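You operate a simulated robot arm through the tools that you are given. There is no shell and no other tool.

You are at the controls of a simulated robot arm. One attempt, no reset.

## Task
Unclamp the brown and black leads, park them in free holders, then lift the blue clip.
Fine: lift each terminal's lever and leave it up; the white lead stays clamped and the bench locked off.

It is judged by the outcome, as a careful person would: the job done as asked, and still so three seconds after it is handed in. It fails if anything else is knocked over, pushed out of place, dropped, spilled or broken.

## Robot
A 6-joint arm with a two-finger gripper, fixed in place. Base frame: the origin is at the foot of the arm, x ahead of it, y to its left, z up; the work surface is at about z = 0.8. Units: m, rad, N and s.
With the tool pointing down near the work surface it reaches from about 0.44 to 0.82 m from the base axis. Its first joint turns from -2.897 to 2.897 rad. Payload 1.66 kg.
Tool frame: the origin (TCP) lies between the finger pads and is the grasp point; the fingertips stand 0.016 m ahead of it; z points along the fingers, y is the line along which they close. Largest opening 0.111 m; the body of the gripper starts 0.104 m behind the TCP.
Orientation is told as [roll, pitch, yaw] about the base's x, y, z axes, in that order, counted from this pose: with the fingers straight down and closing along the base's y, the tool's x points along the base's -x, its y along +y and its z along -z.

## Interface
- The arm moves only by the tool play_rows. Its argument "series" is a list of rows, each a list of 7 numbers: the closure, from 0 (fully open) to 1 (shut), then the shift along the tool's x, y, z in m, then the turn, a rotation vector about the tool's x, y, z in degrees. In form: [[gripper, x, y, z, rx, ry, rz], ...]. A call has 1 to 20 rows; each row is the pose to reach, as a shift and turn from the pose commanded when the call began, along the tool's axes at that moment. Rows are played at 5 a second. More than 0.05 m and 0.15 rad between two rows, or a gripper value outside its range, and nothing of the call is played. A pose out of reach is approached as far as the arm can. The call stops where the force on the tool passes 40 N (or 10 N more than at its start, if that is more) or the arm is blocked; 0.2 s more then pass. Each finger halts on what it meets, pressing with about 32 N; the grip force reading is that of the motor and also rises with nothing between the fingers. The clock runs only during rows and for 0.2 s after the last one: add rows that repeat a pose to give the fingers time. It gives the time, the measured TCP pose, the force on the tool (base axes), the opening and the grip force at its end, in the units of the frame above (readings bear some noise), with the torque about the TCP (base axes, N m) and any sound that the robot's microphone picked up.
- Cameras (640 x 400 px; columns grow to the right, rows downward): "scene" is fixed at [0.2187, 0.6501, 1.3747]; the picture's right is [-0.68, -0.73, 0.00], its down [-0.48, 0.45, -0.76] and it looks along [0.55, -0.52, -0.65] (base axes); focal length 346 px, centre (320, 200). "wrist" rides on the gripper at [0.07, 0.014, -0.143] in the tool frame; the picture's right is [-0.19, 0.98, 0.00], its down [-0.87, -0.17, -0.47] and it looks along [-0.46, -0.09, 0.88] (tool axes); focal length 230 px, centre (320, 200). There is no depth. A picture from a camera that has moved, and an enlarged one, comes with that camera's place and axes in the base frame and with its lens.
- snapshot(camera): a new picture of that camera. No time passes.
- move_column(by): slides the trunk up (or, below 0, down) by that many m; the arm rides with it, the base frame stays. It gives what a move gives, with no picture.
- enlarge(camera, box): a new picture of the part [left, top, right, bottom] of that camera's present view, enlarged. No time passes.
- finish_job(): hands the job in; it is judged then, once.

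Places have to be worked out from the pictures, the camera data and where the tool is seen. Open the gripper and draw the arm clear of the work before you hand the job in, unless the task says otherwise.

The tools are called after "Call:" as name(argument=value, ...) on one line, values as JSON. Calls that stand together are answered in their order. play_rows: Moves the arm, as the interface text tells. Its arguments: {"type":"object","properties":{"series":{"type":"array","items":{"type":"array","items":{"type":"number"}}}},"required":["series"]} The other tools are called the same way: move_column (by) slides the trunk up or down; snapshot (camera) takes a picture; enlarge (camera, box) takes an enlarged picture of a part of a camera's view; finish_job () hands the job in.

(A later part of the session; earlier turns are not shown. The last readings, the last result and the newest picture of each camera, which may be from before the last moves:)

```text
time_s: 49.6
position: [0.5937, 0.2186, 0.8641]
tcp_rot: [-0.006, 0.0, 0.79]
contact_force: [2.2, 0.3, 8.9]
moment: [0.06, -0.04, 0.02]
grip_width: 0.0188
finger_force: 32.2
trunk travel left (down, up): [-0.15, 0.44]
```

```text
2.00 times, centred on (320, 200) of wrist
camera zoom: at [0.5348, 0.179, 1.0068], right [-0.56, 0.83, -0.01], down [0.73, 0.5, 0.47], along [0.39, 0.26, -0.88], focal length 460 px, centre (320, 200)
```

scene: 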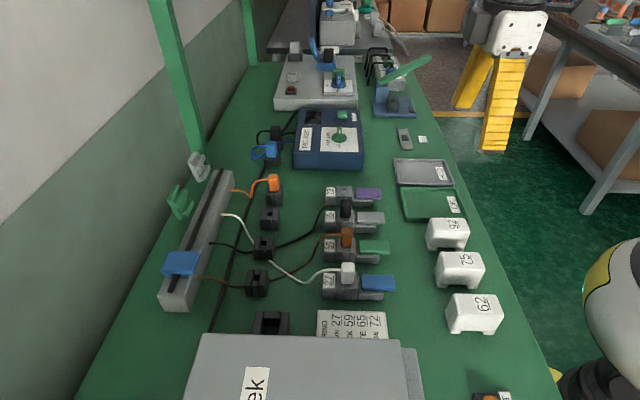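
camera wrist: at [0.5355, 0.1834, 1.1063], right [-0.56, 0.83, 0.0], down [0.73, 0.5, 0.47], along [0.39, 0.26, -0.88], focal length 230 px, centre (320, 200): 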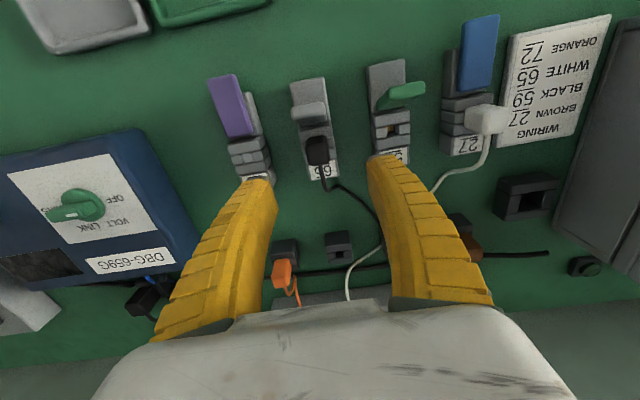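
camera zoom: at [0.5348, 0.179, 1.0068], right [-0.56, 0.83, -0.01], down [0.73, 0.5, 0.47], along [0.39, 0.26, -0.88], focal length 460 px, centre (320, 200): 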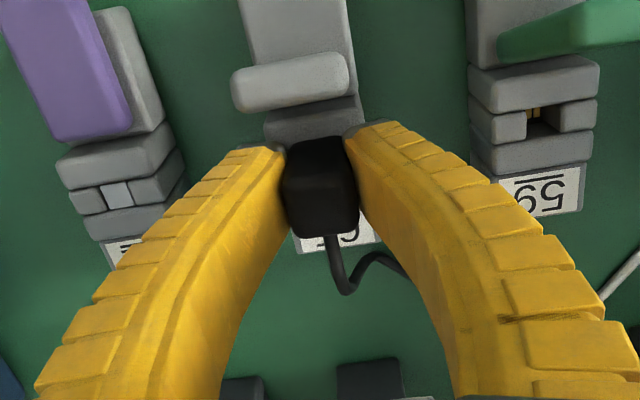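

Firm grip on the black plug. Pulling straight up, then carrying it over to holder H2 at about [0.654, 0.4035].

Call:
play_rows(series=[[1.0, 0, 0, -0.005, 0, 0, 0], [1.0, 0, 0, -0.012, 0, 0, 0], [1.0, 0, 0, -0.025, 0, 0, 0], [1.0, 0, 0, -0.05, 0, 0, 0], [1.0, 0, 0, -0.076, 0, 0, 0], [1.0, 0, 0, -0.076, 0, 0, 0]])

Call:
enlarge(camera="scene", box=[225, 130, 385, 310])

Call:
enlarge(camera="wrist", box=[270, 110, 370, 210])

```text
time_s: 51.0
position: [0.5919, 0.2173, 0.9421]
tcp_rot: [-0.004, 0.0, 0.788]
contact_force: [0.3, 0.9, 0.2]
moment: [-0.01, -0.02, 0.04]
grip_width: 0.0162
finger_force: 31.6
trunk travel left (down, up): [-0.15, 0.44]
```

```text
2.22 times, centred on (305, 220) of scene
camera zoom: at [0.2187, 0.6501, 1.3747], right [-0.68, -0.73, 0.0], down [-0.48, 0.45, -0.76], along [0.55, -0.52, -0.65], focal length 768 px, centre (353, 156)
```

zoom: 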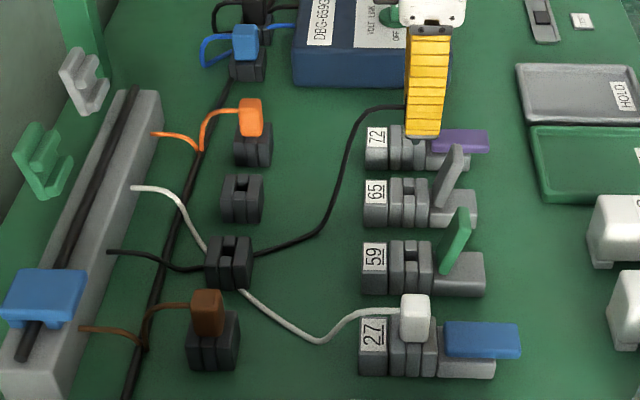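

```text
4.00 times, centred on (320, 160) of wrist
camera zoom: at [0.5326, 0.177, 1.0853], right [-0.56, 0.83, 0.0], down [0.73, 0.5, 0.47], along [0.39, 0.26, -0.88], focal length 920 px, centre (320, 360)
```

zoom: 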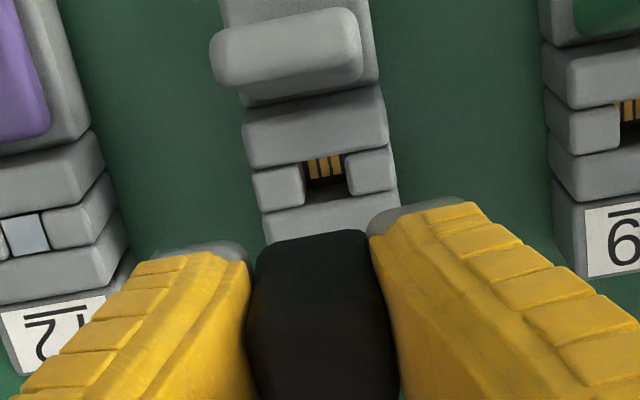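

Black plug is out. Carrying it high over to H2.

Call:
play_rows(series=[[1.0, -0.035, 0.0176, 0, 0, 0, 0], [1.0, -0.07, 0.0353, 0, 0, 0, 0], [1.0, -0.105, 0.053, 0, 0, 0, 0], [1.0, -0.14, 0.0706, 0, 0, 0, 0], [1.0, -0.176, 0.0882, 0, 0, 0, 0], [1.0, -0.176, 0.0882, 0, 0, 0, 0], [1.0, -0.176, 0.0882, 0, 0, 0, 0]])

Call:
enlarge(camera="wrist", box=[270, 110, 370, 210])

Call:
enlarge(camera="scene", box=[200, 170, 320, 310])

Call:
snapshot(camera="wrist")

```text
time_s: 52.6
position: [0.6564, 0.4037, 0.9413]
tcp_rot: [-0.004, -0.001, 0.789]
contact_force: [0.2, -0.1, -0.3]
moment: [0.05, -0.03, -0.05]
grip_width: 0.0163
finger_force: 32.0
trunk travel left (down, up): [-0.15, 0.44]
```

```text
4.00 times, centred on (320, 160) of wrist
camera zoom: at [0.5972, 0.3635, 1.0833], right [-0.56, 0.83, 0.0], down [0.73, 0.5, 0.47], along [0.39, 0.26, -0.88], focal length 920 px, centre (320, 360)
```

zoom: 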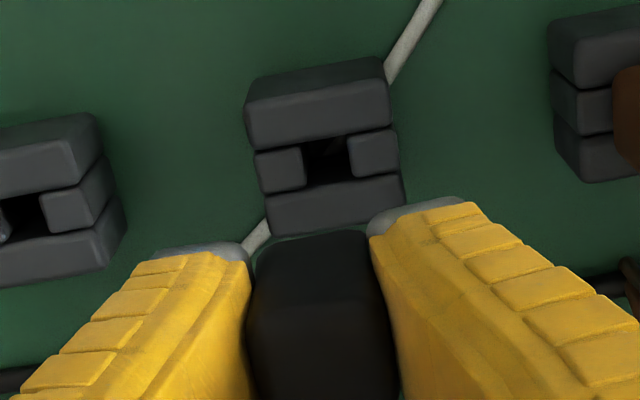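

```text
2.86 times, centred on (260, 240) of scene
camera zoom: at [0.2187, 0.6501, 1.3747], right [-0.68, -0.73, 0.0], down [-0.48, 0.45, -0.76], along [0.55, -0.52, -0.65], focal length 987 px, centre (491, 86)
```

zoom: 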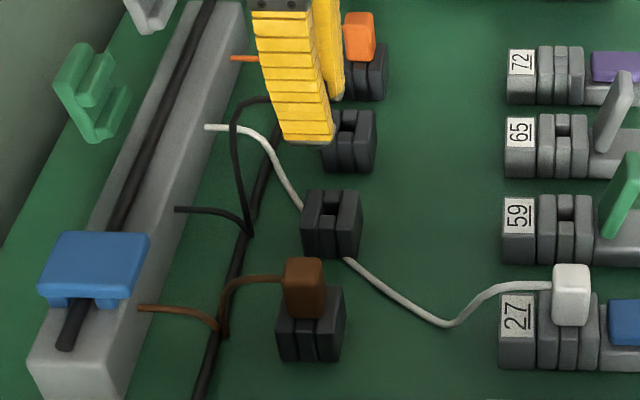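

```text
taken
camera wrist: at [0.5972, 0.3635, 1.0833], right [-0.56, 0.83, 0.0], down [0.73, 0.5, 0.47], along [0.39, 0.26, -0.88], focal length 230 px, centre (320, 200)
```

wrist: 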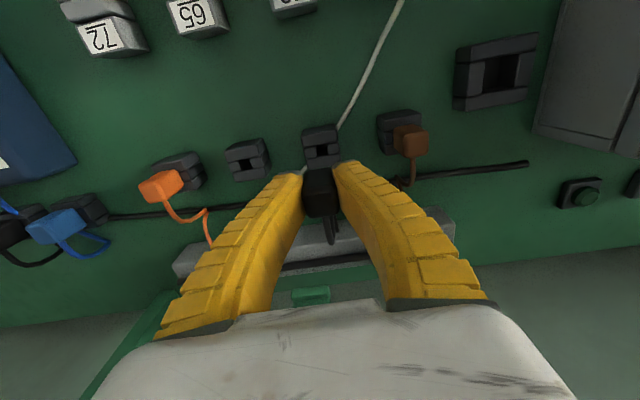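

Black plug is lined up over H2's hole, matching the alignment that worked for H1. Lowering to about 25 mm above seating and rechecking.

Call:
play_rows(series=[[1.0, 0, 0, 0.015, 0, 0, 0], [1.0, 0, 0, 0.035, 0, 0, 0], [1.0, 0, 0, 0.051, 0, 0, 0], [1.0, 0, 0, 0.051, 0, 0, 0]])

Call:
enlarge(camera="wrist", box=[270, 110, 370, 210])

Call:
enlarge(camera="scene", box=[230, 190, 310, 280])

```text
time_s: 53.6
position: [0.6567, 0.4035, 0.8888]
tcp_rot: [-0.004, -0.001, 0.789]
contact_force: [-0.3, -0.6, -0.7]
moment: [0.0, 0.02, 0.01]
grip_width: 0.0161
finger_force: 32.4
trunk travel left (down, up): [-0.15, 0.44]
```

```text
4.00 times, centred on (320, 160) of wrist
camera zoom: at [0.5967, 0.3633, 1.0309], right [-0.56, 0.83, 0.0], down [0.73, 0.5, 0.47], along [0.39, 0.26, -0.88], focal length 920 px, centre (320, 360)
```

zoom: 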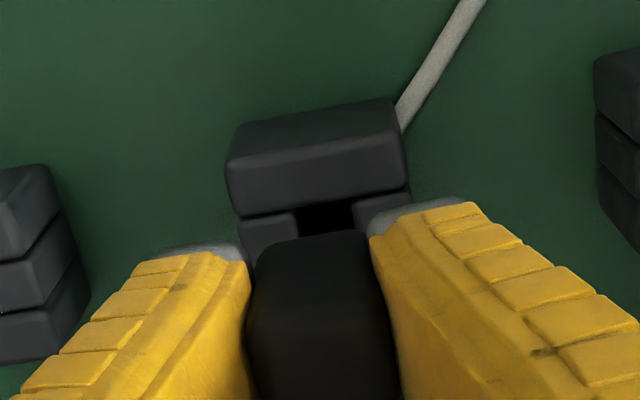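

```text
4.44 times, centred on (270, 235) of scene
camera zoom: at [0.2187, 0.6501, 1.3747], right [-0.68, -0.73, 0.0], down [-0.48, 0.45, -0.76], along [0.55, -0.52, -0.65], focal length 1536 px, centre (542, 44)
```

zoom: 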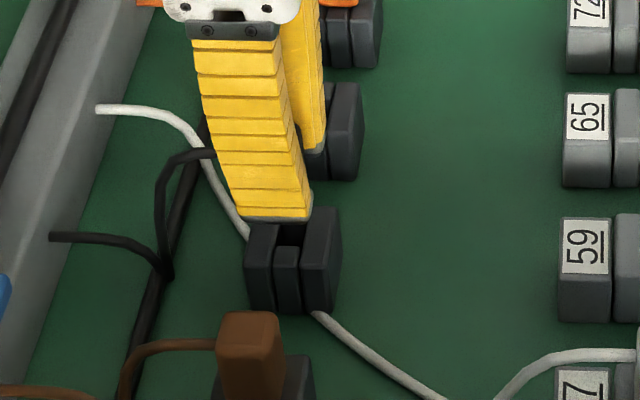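

The hole appears about 1 mm toward +y and slightly inward; I'll make that correction and continue down slowly.

Call:
play_rows(series=[[1.0, 0.001, 0.0012, 0, 0, 0, 0], [1.0, 0.001, 0.0012, 0.004, 0, 0, 0], [1.0, 0.001, 0.0012, 0.008, 0, 0, 0], [1.0, 0.001, 0.0012, 0.012, 0, 0, 0], [1.0, 0.001, 0.0012, 0.012, 0, 0, 0]])

Call:
enlarge(camera="wrist", box=[270, 110, 370, 210])

Call:
enlarge(camera="scene", box=[230, 190, 310, 280])

```text
time_s: 54.8
position: [0.6538, 0.4029, 0.8752]
tcp_rot: [-0.005, 0.0, 0.79]
contact_force: [-0.3, 0.2, -0.9]
moment: [0.02, -0.02, 0.01]
grip_width: 0.0163
finger_force: 32.2
trunk travel left (down, up): [-0.15, 0.44]
```

```text
4.00 times, centred on (320, 160) of wrist
camera zoom: at [0.5941, 0.3637, 1.0178], right [-0.56, 0.83, 0.0], down [0.73, 0.5, 0.47], along [0.39, 0.26, -0.88], focal length 920 px, centre (320, 360)
```

zoom: 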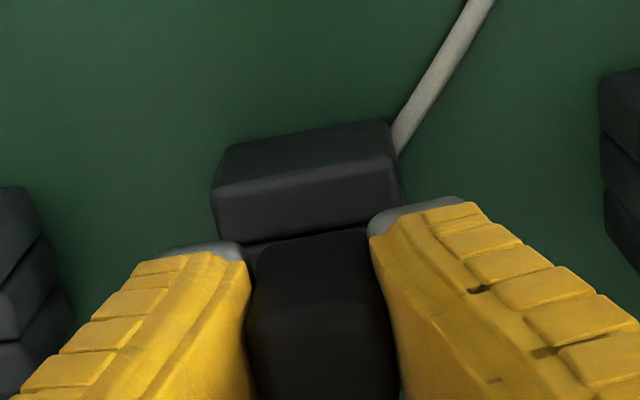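

```text
4.44 times, centred on (270, 235) of scene
camera zoom: at [0.2187, 0.6501, 1.3747], right [-0.68, -0.73, 0.0], down [-0.48, 0.45, -0.76], along [0.55, -0.52, -0.65], focal length 1536 px, centre (542, 44)
```

zoom: 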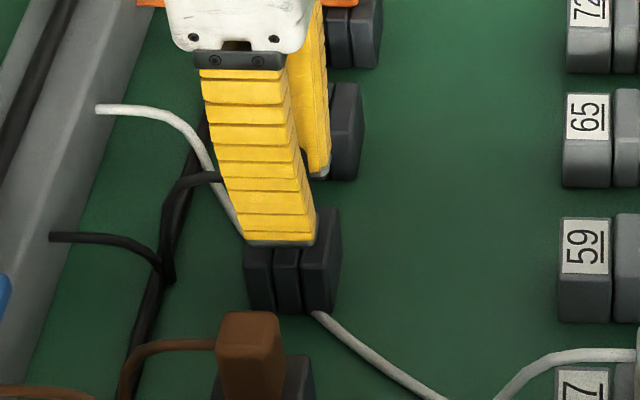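

Very close to the successful H1 picture at this height. Continuing down in 2 mm steps until light contact.

Call:
play_rows(series=[[1.0, 0, -0.0004, 0.002, 0, 0, 0], [1.0, 0, -0.0004, 0.004, 0, 0, 0], [1.0, 0, -0.0004, 0.006, 0, 0, 0], [1.0, 0, -0.0004, 0.008, 0, 0, 0], [1.0, 0, -0.0004, 0.008, 0, 0, 0]])

Call:
enlarge(camera="scene", box=[230, 190, 310, 280])

```text
time_s: 56.0
position: [0.6523, 0.403, 0.8679]
tcp_rot: [-0.006, 0.0, 0.788]
contact_force: [-0.2, 0.1, -0.6]
moment: [-0.05, 0.01, 0.0]
grip_width: 0.0162
finger_force: 32.1
trunk travel left (down, up): [-0.15, 0.44]
```

```text
4.44 times, centred on (270, 235) of scene
camera zoom: at [0.2187, 0.6501, 1.3747], right [-0.68, -0.73, 0.0], down [-0.48, 0.45, -0.76], along [0.55, -0.52, -0.65], focal length 1536 px, centre (542, 44)
```

zoom: 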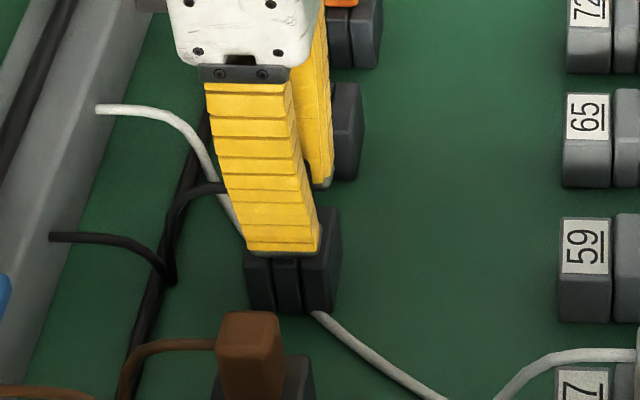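

Readings and the scene view suggest I've drifted 1.5 mm inward; I'll nudge outward and check with the wrist camera.

Call:
play_rows(series=[[1.0, -0.001, 0, 0, 0, 0, 0], [1.0, -0.0015, 0, 0, 0, 0, 0], [1.0, -0.0015, 0, 0, 0, 0, 0]])

Call:
enlarge(camera="wrist", box=[270, 110, 370, 210])

Call:
enlarge(camera="scene", box=[230, 190, 310, 280])

```text
time_s: 56.8
position: [0.6541, 0.4053, 0.8684]
tcp_rot: [-0.005, 0.0, 0.79]
contact_force: [0.4, 0.3, -0.1]
moment: [-0.02, -0.01, 0.0]
grip_width: 0.0158
finger_force: 32.2
trunk travel left (down, up): [-0.15, 0.44]
```

```text
4.00 times, centred on (320, 160) of wrist
camera zoom: at [0.5946, 0.3648, 1.011], right [-0.56, 0.83, 0.0], down [0.73, 0.5, 0.47], along [0.39, 0.26, -0.88], focal length 920 px, centre (320, 360)
```

zoom: 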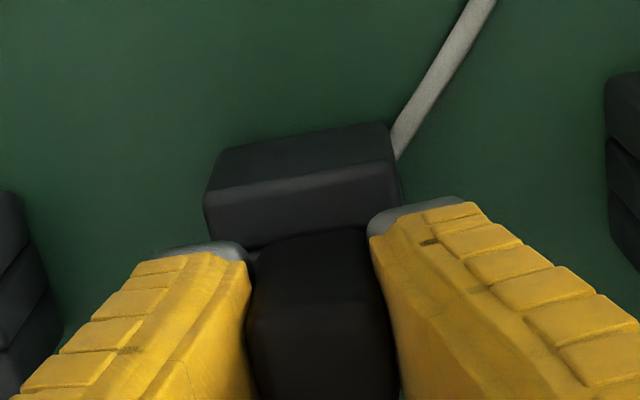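

```text
4.44 times, centred on (270, 235) of scene
camera zoom: at [0.2187, 0.6501, 1.3747], right [-0.68, -0.73, 0.0], down [-0.48, 0.45, -0.76], along [0.55, -0.52, -0.65], focal length 1536 px, centre (542, 44)
```

zoom: 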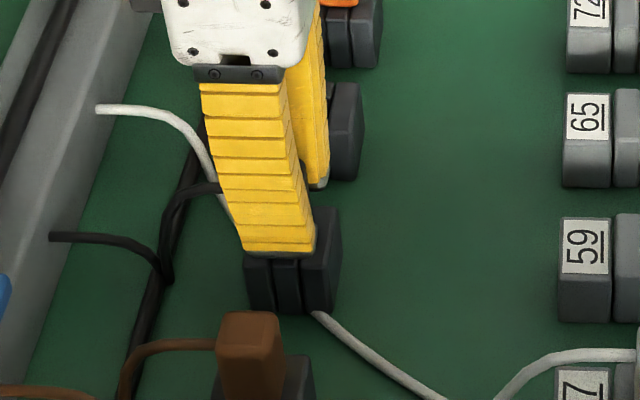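

Now the along-axis position matches; the slab is about 6 px left, so I'll shift 1 mm toward -y and lower to contact.

Call:
play_rows(series=[[1.0, 0, -0.001, 0, 0, 0, 0], [1.0, 0, -0.001, 0.0015, 0, 0, 0], [1.0, 0, -0.001, 0.003, 0, 0, 0], [1.0, 0, -0.001, 0.0045, 0, 0, 0], [1.0, 0, -0.001, 0.0045, 0, 0, 0]])

Call:
enlarge(camera="wrist", box=[270, 110, 370, 210])

Call:
enlarge(camera="scene", box=[230, 190, 310, 280])

```text
time_s: 58.0
position: [0.6545, 0.403, 0.8654]
tcp_rot: [-0.006, 0.0, 0.788]
contact_force: [-0.7, 1.7, 6.7]
moment: [0.04, 0.0, 0.02]
grip_width: 0.0186
finger_force: 32.4
trunk travel left (down, up): [-0.15, 0.44]
```

```text
4.00 times, centred on (320, 160) of wrist
camera zoom: at [0.595, 0.3641, 1.0071], right [-0.56, 0.83, 0.0], down [0.73, 0.5, 0.47], along [0.39, 0.26, -0.88], focal length 920 px, centre (320, 360)
```

zoom: 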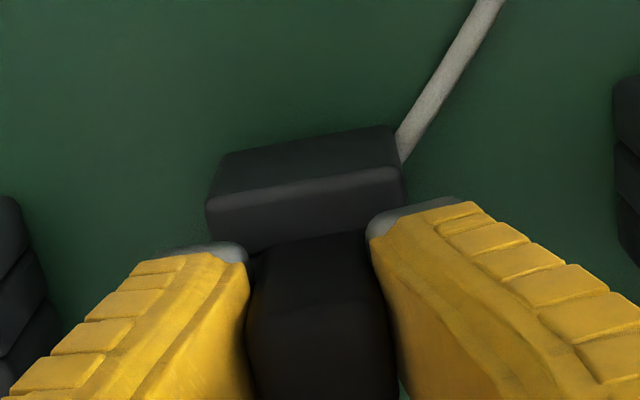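

```text
4.44 times, centred on (270, 235) of scene
camera zoom: at [0.2187, 0.6501, 1.3747], right [-0.68, -0.73, 0.0], down [-0.48, 0.45, -0.76], along [0.55, -0.52, -0.65], focal length 1536 px, centre (542, 44)
```

zoom: 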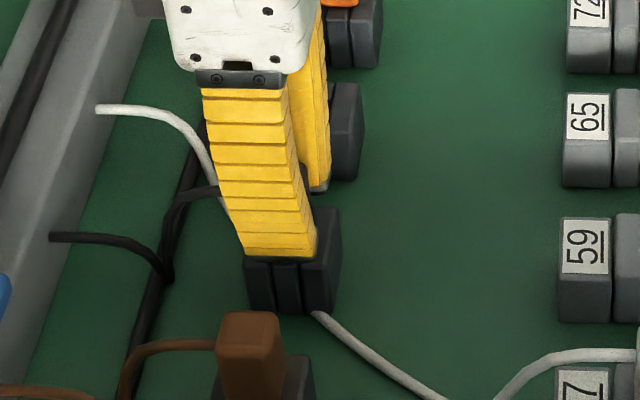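

Light contact (7 N) with the same grip signature and camera height as when seated. I'll press 1 mm more to make sure, then open.

Call:
play_rows(series=[[1.0, 0, 0, 0.001, 0, 0, 0], [1.0, 0, 0, 0.001, 0, 0, 0], [0.8, 0, 0, 0.001, 0, 0, 0], [0.6, 0, 0, 0.001, 0, 0, 0], [0.45, 0, 0, 0.001, 0, 0, 0], [0.45, 0, 0, 0.001, 0, 0, 0]])

Call:
enlarge(camera="wrist", box=[250, 100, 390, 240])

Call:
enlarge(camera="scene", box=[230, 190, 310, 280])

```text
time_s: 59.4
position: [0.656, 0.4034, 0.8625]
tcp_rot: [-0.005, -0.001, 0.789]
contact_force: [-0.5, 0.0, -0.8]
moment: [0.01, 0.04, 0.01]
grip_width: 0.063
finger_force: 1.2
trunk travel left (down, up): [-0.15, 0.44]
```

```text
2.86 times, centred on (320, 170) of wrist
camera zoom: at [0.5963, 0.3641, 1.0056], right [-0.56, 0.83, 0.0], down [0.73, 0.5, 0.47], along [0.39, 0.26, -0.88], focal length 657 px, centre (320, 286)
```

zoom: 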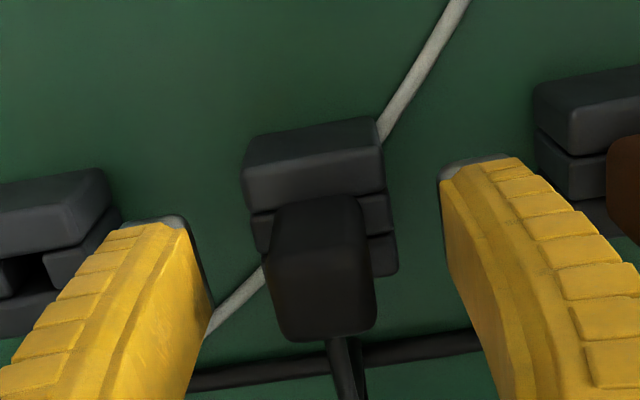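

```text
4.44 times, centred on (270, 235) of scene
camera zoom: at [0.2187, 0.6501, 1.3747], right [-0.68, -0.73, 0.0], down [-0.48, 0.45, -0.76], along [0.55, -0.52, -0.65], focal length 1536 px, centre (542, 44)
```

zoom: 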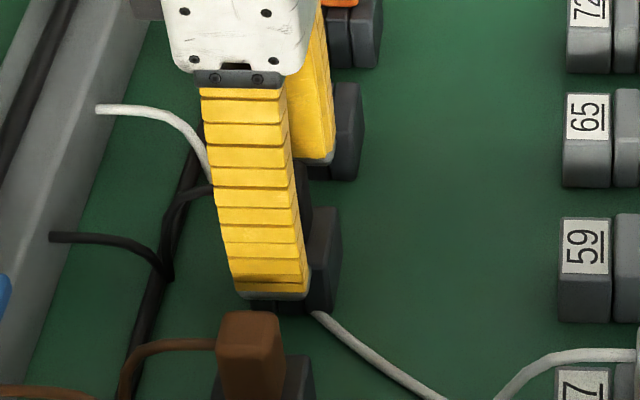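

Black is parked in H2. Now I'll rise straight up and move toward the rail to study the blue clip.

Call:
play_rows(series=[[0.45, 0, 0, -0.03, 0, 0, 0], [0.45, 0, 0, -0.07, 0, 0, 0], [0.45, 0, 0, -0.11, 0, 0, 0], [0.45, -0.015, 0.03, -0.137, 0, 0, 0], [0.45, -0.03, 0.06, -0.137, 0, 0, 0], [0.45, -0.05, 0.0938, -0.137, 0, 0, 0], [0.45, -0.05, 0.0938, -0.137, 0, 0, 0]])

Call:
snapshot(camera="wrist")

Call:
snapshot(camera="scene")

Call:
enlarge(camera="scene", box=[140, 140, 300, 320])

```text
time_s: 61.0
position: [0.6241, 0.5038, 0.9981]
tcp_rot: [-0.006, 0.0, 0.79]
contact_force: [-0.2, -0.4, 0.2]
moment: [0.01, 0.0, 0.01]
grip_width: 0.063
finger_force: 1.3
trunk travel left (down, up): [-0.15, 0.44]
```

```text
taken
camera wrist: at [0.565, 0.4647, 1.1402], right [-0.56, 0.83, -0.01], down [0.73, 0.5, 0.47], along [0.39, 0.26, -0.88], focal length 230 px, centre (320, 200)
```

wrist: 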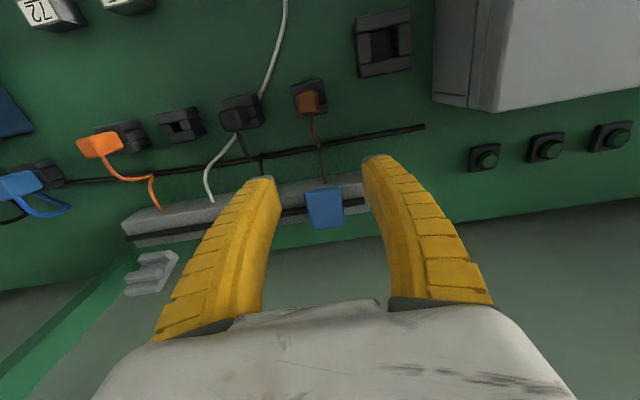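

```text
taken
```

scene: 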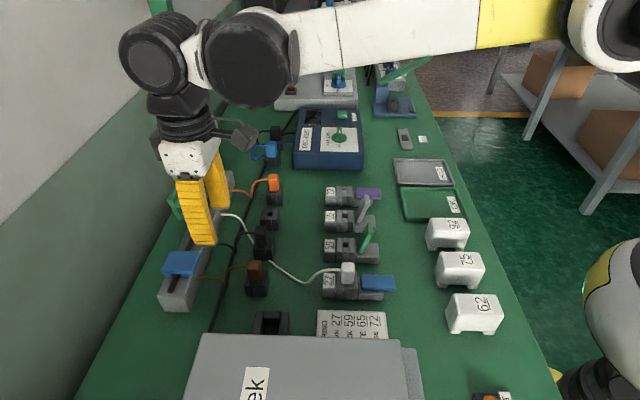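

```text
2.22 times, centred on (220, 230) of scene
camera zoom: at [0.2187, 0.6501, 1.3747], right [-0.68, -0.73, 0.0], down [-0.48, 0.45, -0.76], along [0.55, -0.52, -0.65], focal length 768 px, centre (542, 133)
```

zoom: 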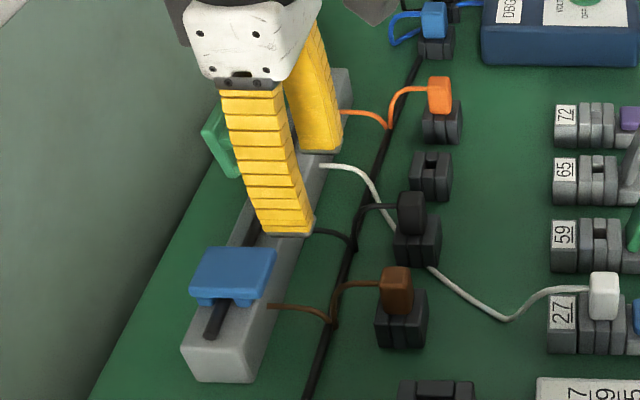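

Zooming in on the clip from both cameras to understand how it's hinged.

Call:
enlarge(camera="wrist", box=[275, 160, 375, 250])

Call:
enlarge(camera="scene", box=[150, 235, 230, 320])

Call:
enlarge(camera="wrist", box=[100, 180, 220, 320])

```text
4.44 times, centred on (325, 205) of wrist
camera zoom: at [0.565, 0.4647, 1.1402], right [-0.56, 0.83, -0.01], down [0.73, 0.5, 0.47], along [0.39, 0.26, -0.88], focal length 1022 px, centre (298, 178)
```

zoom: 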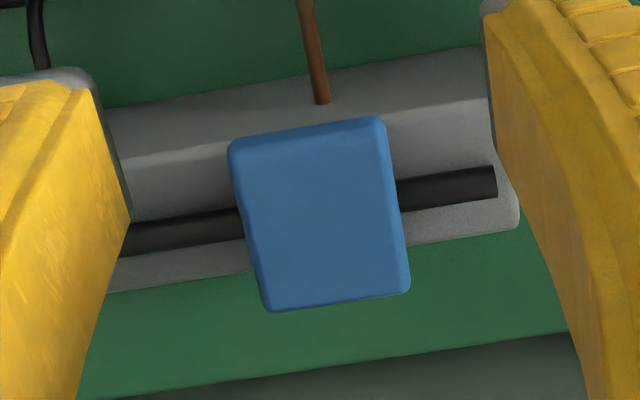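

```text
4.71 times, centred on (190, 278) of scene
camera zoom: at [0.2187, 0.6501, 1.3747], right [-0.68, -0.73, 0.0], down [-0.48, 0.45, -0.76], along [0.55, -0.52, -0.65], focal length 1626 px, centre (932, -165)
```

zoom: 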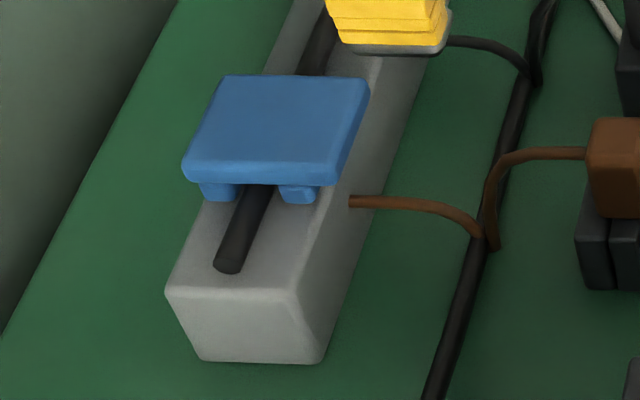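

```text
2.86 times, centred on (160, 250) of wrist
camera zoom: at [0.565, 0.4647, 1.1402], right [-0.56, 0.83, -0.01], down [0.73, 0.5, 0.47], along [0.39, 0.26, -0.88], focal length 657 px, centre (777, 57)
```

zoom: 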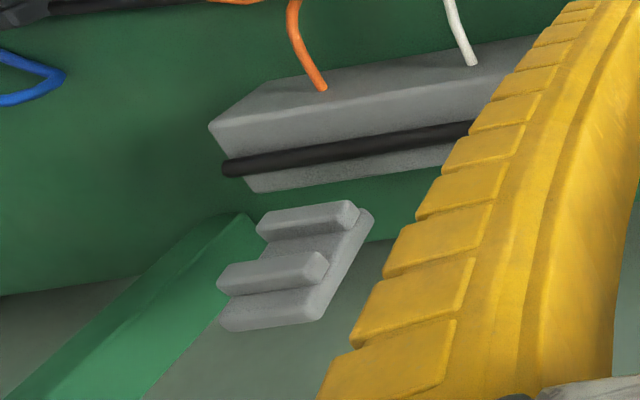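

The clip is a plate of about 60 × 44 mm centred near [0.694, 0.558]. It sits on the rail (top z ≈ 0.849) and overhangs on the robot side; like the grey and green ones it hinges at the far edge. It's beyond vertical-tool reach, so I'll tilt the tool 30° outward at height first.

Call:
play_rows(series=[[0.4, 0, 0, 0, 0, -7.5, 0], [0.32, 0, 0, 0, 0, -15, 0], [0.32, 0, 0, 0, 0, -22.5, 0], [0.32, 0, 0, 0, 0, -30, 0], [0.32, 0, 0, 0, 0, -30, 0]])

Call:
snapshot(camera="wrist")

Call:
snapshot(camera="scene")

```text
time_s: 62.2
position: [0.6228, 0.505, 0.9984]
tcp_rot: [-0.005, -0.524, 0.791]
contact_force: [0.7, 0.4, -0.5]
moment: [0.03, 0.04, 0.02]
grip_width: 0.0771
finger_force: 1.3
trunk travel left (down, up): [-0.15, 0.44]
```

```text
taken
camera wrist: at [0.5206, 0.4214, 1.087], right [-0.58, 0.81, 0.09], down [0.48, 0.25, 0.84], along [0.66, 0.53, -0.53], focal length 230 px, centre (320, 200)
```

wrist: 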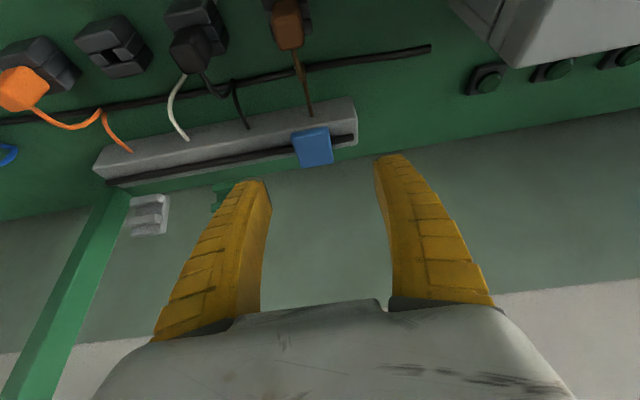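

```text
taken
```

scene: 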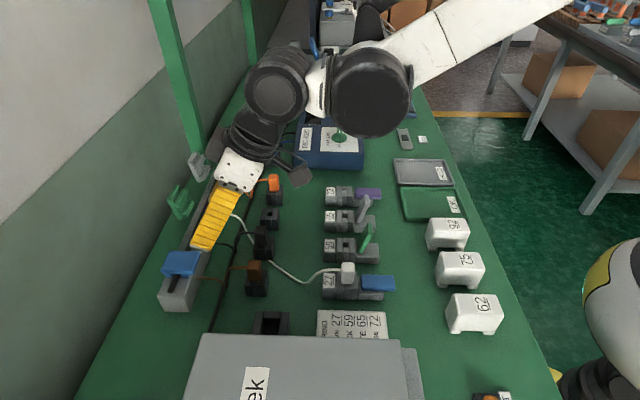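

Tilted cleanly. Now moving outward and down to a pre-grasp position about 5 cm above the clip's near edge.

Call:
play_rows(series=[[0.32, -0.005, -0.004, 0.033, 0, 0, 0], [0.32, -0.01, -0.008, 0.066, 0, 0, 0], [0.32, -0.0147, -0.0124, 0.0985, 0, 0, 0], [0.32, -0.0147, -0.0124, 0.0985, 0, 0, 0], [0.32, -0.0147, -0.0124, 0.0985, 0, 0, 0]])

Call:
snapshot(camera="wrist")

Call:
enlarge(camera="scene", box=[150, 150, 300, 310])

Call:
snapshot(camera="scene")

```text
time_s: 63.4
position: [0.6745, 0.5423, 0.9212]
tcp_rot: [-0.006, -0.523, 0.791]
contact_force: [0.0, 0.0, 0.8]
moment: [-0.02, 0.0, 0.01]
grip_width: 0.0771
finger_force: 1.3
trunk travel left (down, up): [-0.15, 0.44]
```

```text
taken
camera wrist: at [0.5722, 0.4583, 1.0097], right [-0.58, 0.81, 0.09], down [0.48, 0.25, 0.84], along [0.66, 0.53, -0.53], focal length 230 px, centre (320, 200)
```

wrist: 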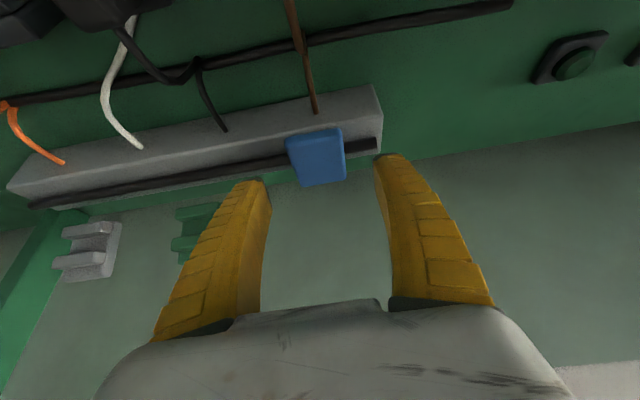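

```text
2.50 times, centred on (225, 230) of scene
camera zoom: at [0.2187, 0.6501, 1.3747], right [-0.68, -0.73, 0.0], down [-0.48, 0.45, -0.76], along [0.55, -0.52, -0.65], focal length 864 px, centre (558, 125)
```

zoom: 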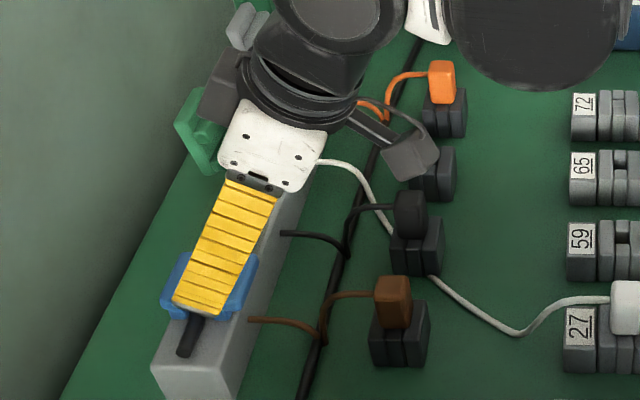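

```text
taken
```

scene: 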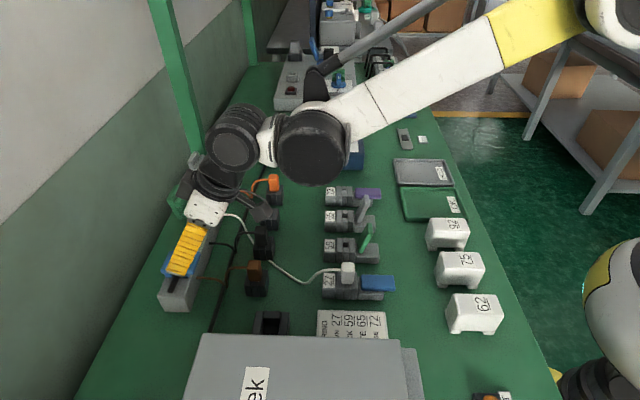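

Good clearance everywhere. Zooming the wrist view to refine alignment with the clip.

Call:
enlarge(camera="wrist", box=[260, 90, 380, 210])

Call:
enlarge(camera="scene", box=[155, 210, 225, 310])

```text
3.33 times, centred on (320, 150) of wrist
camera zoom: at [0.5722, 0.4583, 1.0097], right [-0.58, 0.81, 0.09], down [0.48, 0.25, 0.84], along [0.66, 0.53, -0.53], focal length 767 px, centre (320, 367)
```

zoom: 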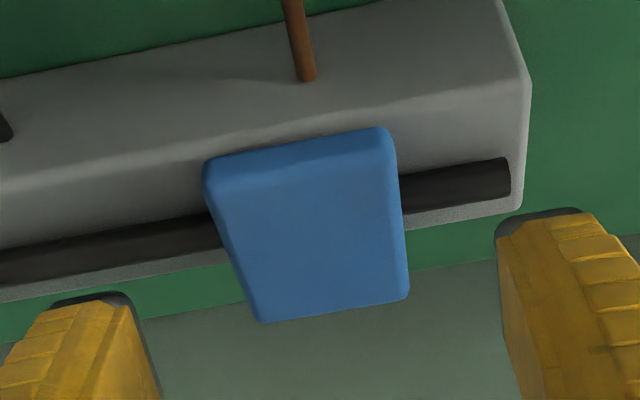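

```text
4.00 times, centred on (190, 260) of scene
camera zoom: at [0.2187, 0.6501, 1.3747], right [-0.68, -0.73, 0.0], down [-0.48, 0.45, -0.76], along [0.55, -0.52, -0.65], focal length 1382 px, centre (840, -40)
```

zoom: 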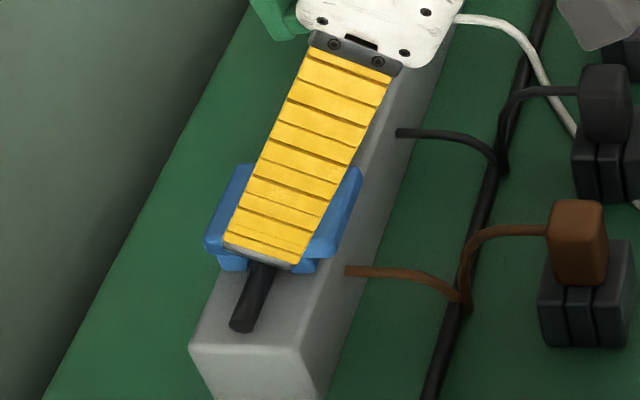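

The wrist measurement gives plate centre y_t ≈ −0.093, near edge w ≈ 0.859 and far edge ≈ 0.919. I'll lower along the approach toward the plate's sides, pausing at 2 cm above for a check.

Call:
play_rows(series=[[0.32, 0.007, 0.0015, 0.0135, 0, 0, 0], [0.32, 0.0139, 0.0015, 0.0267, 0, 0, 0], [0.32, 0.0139, 0.0015, 0.0267, 0, 0, 0]])

Call:
enlarge(camera="wrist", box=[220, 90, 420, 250])

Call:
enlarge(camera="scene", box=[155, 210, 225, 310])

```text
time_s: 64.2
position: [0.6756, 0.5435, 0.8925]
tcp_rot: [-0.005, -0.524, 0.79]
contact_force: [0.0, 0.8, 0.7]
moment: [-0.01, 0.02, 0.01]
grip_width: 0.0769
finger_force: 1.4
trunk travel left (down, up): [-0.15, 0.44]
```

```text
2.50 times, centred on (320, 170) of wrist
camera zoom: at [0.5722, 0.4595, 0.9811], right [-0.58, 0.81, 0.09], down [0.48, 0.25, 0.84], along [0.66, 0.53, -0.53], focal length 575 px, centre (320, 275)
```

zoom: 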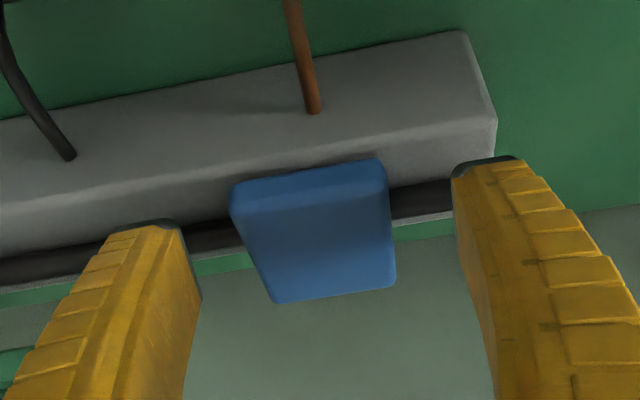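

```text
4.00 times, centred on (190, 260) of scene
camera zoom: at [0.2187, 0.6501, 1.3747], right [-0.68, -0.73, 0.0], down [-0.48, 0.45, -0.76], along [0.55, -0.52, -0.65], focal length 1382 px, centre (840, -40)
```

zoom: 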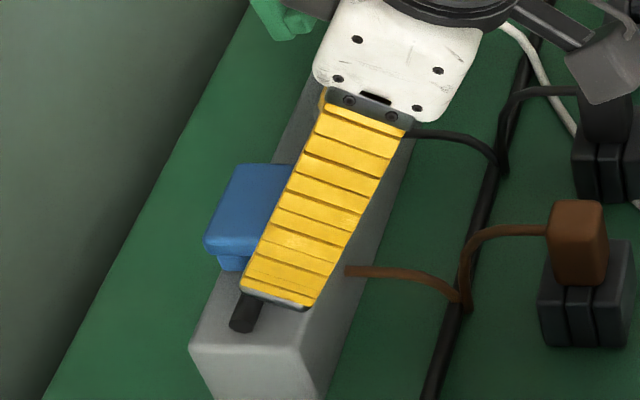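

Centred within a millimetre. Descending the last 2 cm to the plate's side height and closing partway.

Call:
play_rows(series=[[0.32, 0.004, 0.0004, 0.0075, 0, 0, 0], [0.32, 0.008, 0.0004, 0.0147, 0, 0, 0], [0.32, 0.0102, 0.0004, 0.0187, 0, 0, 0], [0.32, 0.0102, 0.0004, 0.0187, 0, 0, 0], [0.45, 0.0102, 0.0004, 0.0187, 0, 0, 0], [0.54, 0.0102, 0.0004, 0.0187, 0, 0, 0], [0.54, 0.0102, 0.0004, 0.0187, 0, 0, 0]])

Call:
enlarge(camera="wrist", box=[220, 90, 420, 250])

Call:
enlarge(camera="scene", box=[155, 210, 225, 310])

```text
time_s: 65.8
position: [0.6759, 0.544, 0.8706]
tcp_rot: [-0.004, -0.524, 0.791]
contact_force: [-0.8, -0.6, -0.4]
moment: [-0.01, -0.02, 0.03]
grip_width: 0.0532
finger_force: 1.6
trunk travel left (down, up): [-0.15, 0.44]
```

```text
2.50 times, centred on (320, 170) of wrist
camera zoom: at [0.5729, 0.4593, 0.9593], right [-0.58, 0.81, 0.09], down [0.48, 0.25, 0.84], along [0.66, 0.53, -0.53], focal length 575 px, centre (320, 275)
```

zoom: 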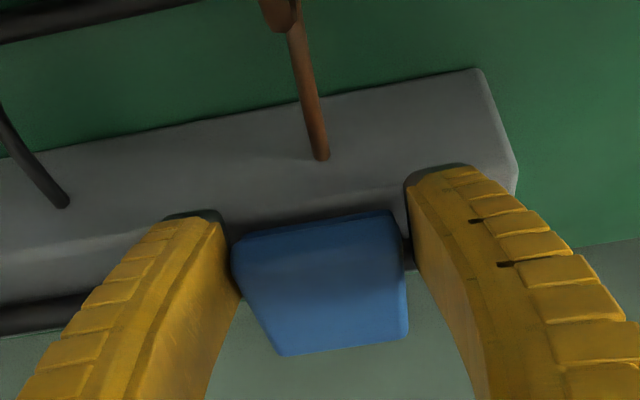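

```text
4.00 times, centred on (190, 260) of scene
camera zoom: at [0.2187, 0.6501, 1.3747], right [-0.68, -0.73, 0.0], down [-0.48, 0.45, -0.76], along [0.55, -0.52, -0.65], focal length 1382 px, centre (840, -40)
```

zoom: 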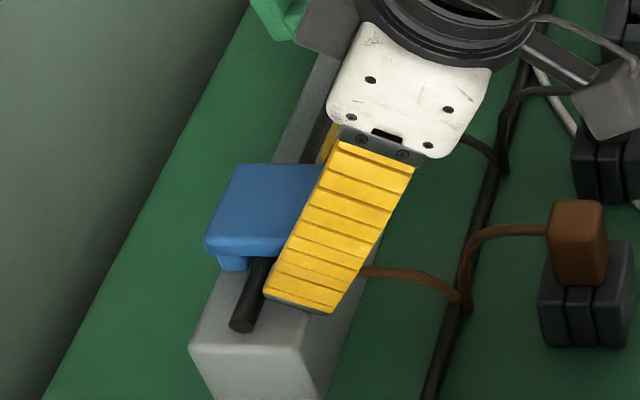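

The fingers straddle the plate evenly, clear of the rail. Closing firmly on its sides.

Call:
play_rows(series=[[0.62, 0, 0, 0, 0, 0, 0], [0.75, 0, 0, 0, 0, 0, 0], [1.0, 0, 0, 0, 0, 0, 0], [1.0, 0, 0, 0, 0, 0, 0]])

Call:
enlarge(camera="wrist", box=[220, 90, 420, 250])

```text
time_s: 66.8
position: [0.6755, 0.5422, 0.8721]
tcp_rot: [-0.006, -0.522, 0.791]
contact_force: [4.9, -6.1, 6.0]
moment: [0.11, -0.12, -0.1]
grip_width: 0.0443
finger_force: 33.5
trunk travel left (down, up): [-0.15, 0.44]
```

```text
2.50 times, centred on (320, 170) of wrist
camera zoom: at [0.5732, 0.4583, 0.9598], right [-0.58, 0.81, 0.09], down [0.48, 0.25, 0.84], along [0.66, 0.53, -0.53], focal length 575 px, centre (320, 275)
```

zoom: 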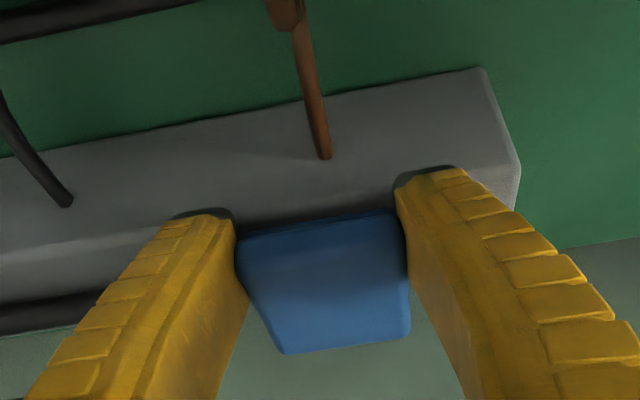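

Firm, even grip. I'll swing the near edge up about the far hinge, first 10° with matched rotation, watching force.

Call:
play_rows(series=[[1.0, -0.003, 0, -0.0039, 0, 5, 0], [1.0, -0.0063, 0, -0.0075, 0, 10, 0], [1.0, -0.0063, 0, -0.0075, 0, 10, 0]])

Call:
enlarge(camera="wrist", box=[220, 90, 420, 250])

Call:
enlarge(camera="scene", box=[155, 210, 225, 310])

```text
time_s: 67.6
position: [0.6773, 0.5429, 0.8805]
tcp_rot: [-0.004, -0.348, 0.788]
contact_force: [2.8, -19.6, 8.2]
moment: [0.09, -0.34, -0.01]
grip_width: 0.0447
finger_force: 33.9
trunk travel left (down, up): [-0.15, 0.44]
```

```text
2.50 times, centred on (320, 170) of wrist
camera zoom: at [0.5864, 0.4718, 0.9912], right [-0.57, 0.82, 0.06], down [0.58, 0.35, 0.74], along [0.59, 0.46, -0.67], focal length 575 px, centre (320, 275)
```

zoom: 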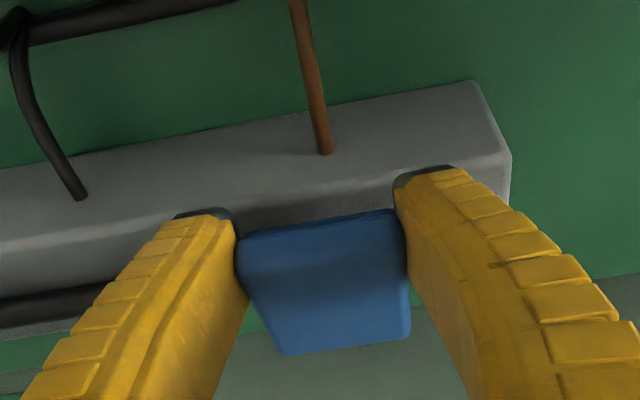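

```text
4.00 times, centred on (190, 260) of scene
camera zoom: at [0.2187, 0.6501, 1.3747], right [-0.68, -0.73, 0.0], down [-0.48, 0.45, -0.76], along [0.55, -0.52, -0.65], focal length 1382 px, centre (840, -40)
```

zoom: 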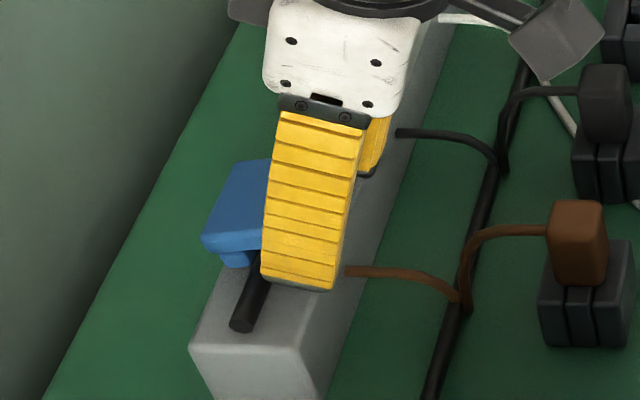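

The clip is following (10° up). Relieving a side load first (about 2 mm toward -y), then continuing the arc to about 31° with orientation held.

Call:
play_rows(series=[[1.0, 0.0009, -0.002, -0.0003, 0, 0, 0], [1.0, -0.0029, -0.002, -0.0062, 0, 0, 0], [1.0, -0.0075, -0.002, -0.0114, 0, 0, 0], [1.0, -0.0127, -0.002, -0.0161, 0, 0, 0], [1.0, -0.0127, -0.002, -0.0161, 0, 0, 0]])

Call:
enlarge(camera="wrist", box=[220, 90, 420, 250])

Call:
enlarge(camera="scene", box=[155, 200, 235, 310])

```text
time_s: 68.8
position: [0.6831, 0.5485, 0.8979]
tcp_rot: [-0.005, -0.35, 0.79]
contact_force: [-0.6, -5.9, -11.7]
moment: [-0.43, 0.44, 0.11]
grip_width: 0.0431
finger_force: 33.8
trunk travel left (down, up): [-0.15, 0.44]
```

```text
2.50 times, centred on (320, 170) of wrist
camera zoom: at [0.5927, 0.4776, 1.0092], right [-0.57, 0.82, 0.06], down [0.58, 0.35, 0.74], along [0.58, 0.46, -0.67], focal length 575 px, centre (320, 275)
```

zoom: 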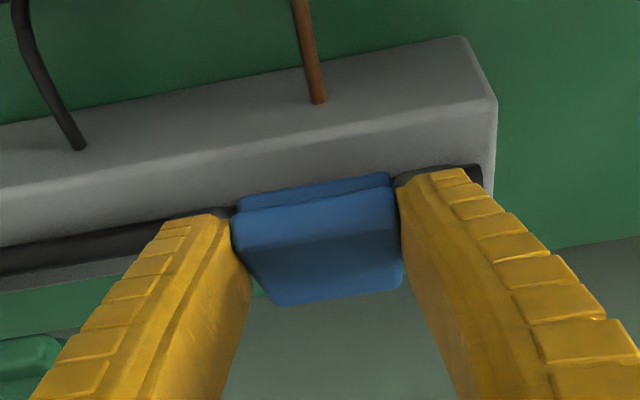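

```text
3.64 times, centred on (195, 255) of scene
camera zoom: at [0.2187, 0.6501, 1.3747], right [-0.68, -0.73, 0.0], down [-0.48, 0.45, -0.76], along [0.55, -0.52, -0.65], focal length 1256 px, centre (774, 0)
```

zoom: 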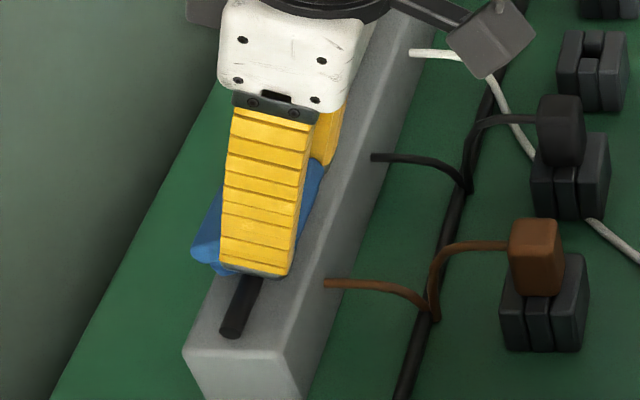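

About 30° open with the ribs showing underneath. Continuing the arc to about 50°.

Call:
play_rows(series=[[1.0, -0.0055, 0, -0.0041, 0, 0, 0], [1.0, -0.0117, 0, -0.0074, 0, 0, 0], [1.0, -0.0181, 0, -0.0099, 0, 0, 0], [1.0, -0.0181, 0, -0.0099, 0, 0, 0]])

Call:
enlarge(camera="wrist", box=[220, 90, 420, 250])

Call:
enlarge(camera="scene", box=[155, 200, 235, 310])

```text
time_s: 69.8
position: [0.6914, 0.5574, 0.9167]
tcp_rot: [-0.006, -0.348, 0.791]
contact_force: [-10.4, -7.8, -5.2]
moment: [-0.55, 0.56, 0.01]
grip_width: 0.0415
finger_force: 33.6
trunk travel left (down, up): [-0.15, 0.44]
```

```text
2.50 times, centred on (320, 170) of wrist
camera zoom: at [0.601, 0.4861, 1.0267], right [-0.57, 0.82, 0.06], down [0.58, 0.35, 0.74], along [0.59, 0.46, -0.67], focal length 575 px, centre (320, 275)
```

zoom: 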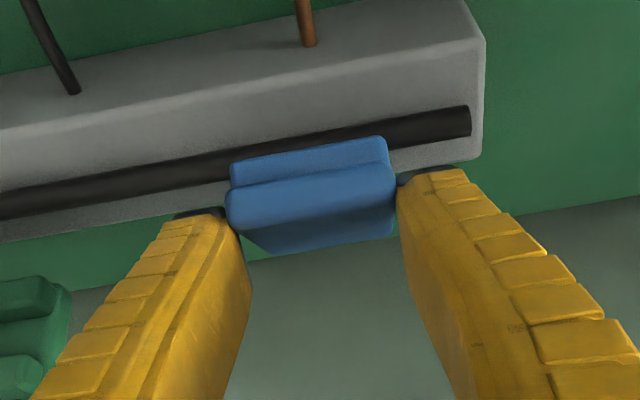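

```text
3.64 times, centred on (195, 255) of scene
camera zoom: at [0.2187, 0.6501, 1.3747], right [-0.68, -0.73, 0.0], down [-0.48, 0.45, -0.76], along [0.55, -0.52, -0.65], focal length 1256 px, centre (774, 0)
```

zoom: 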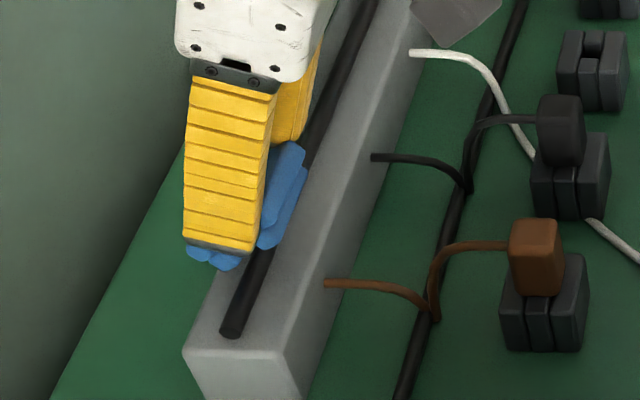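

About 50–55° open. Continuing to about 65° before deciding whether to push from below.

Call:
play_rows(series=[[1.0, -0.004, 0, -0.0012, 0, 0, 0], [1.0, -0.0077, 0, -0.002, 0, 0, 0], [1.0, -0.0118, 0, -0.0025, 0, 0, 0], [1.0, -0.0118, 0, -0.0025, 0, 0, 0]])

Call:
enlarge(camera="wrist", box=[220, 90, 420, 250])

Call:
enlarge(camera="scene", box=[145, 190, 235, 310])

```text
time_s: 70.8
position: [0.6988, 0.5645, 0.9234]
tcp_rot: [-0.005, -0.348, 0.791]
contact_force: [0.0, 0.1, 0.5]
moment: [-0.02, 0.02, 0.02]
grip_width: 0.0002
finger_force: 29.5
trunk travel left (down, up): [-0.15, 0.44]
```

```text
2.50 times, centred on (320, 170) of wrist
camera zoom: at [0.6089, 0.493, 1.0325], right [-0.57, 0.82, 0.06], down [0.58, 0.35, 0.74], along [0.59, 0.46, -0.67], focal length 575 px, centre (320, 275)
```

zoom: 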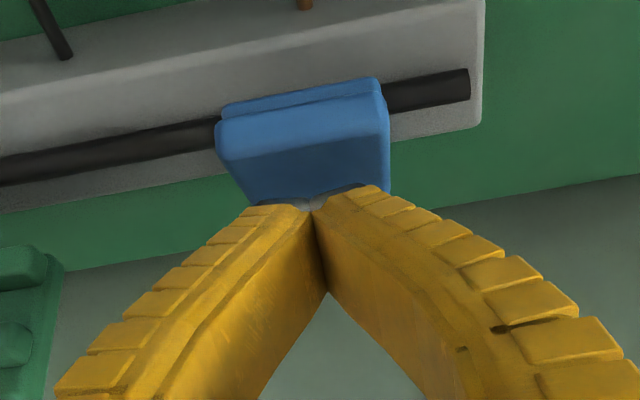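

```text
3.33 times, centred on (190, 250) of scene
camera zoom: at [0.2187, 0.6501, 1.3747], right [-0.68, -0.73, 0.0], down [-0.48, 0.45, -0.76], along [0.55, -0.52, -0.65], focal length 1152 px, centre (753, 33)
```

zoom: 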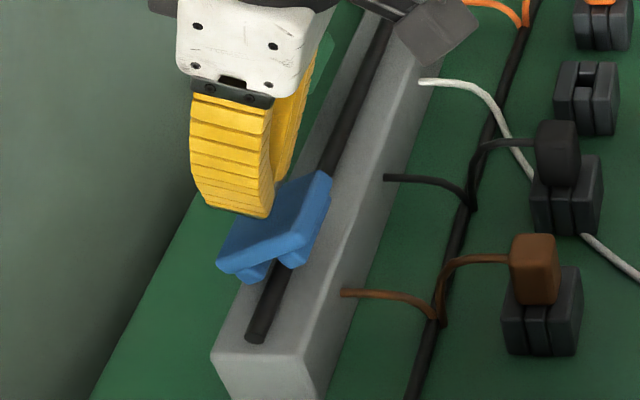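

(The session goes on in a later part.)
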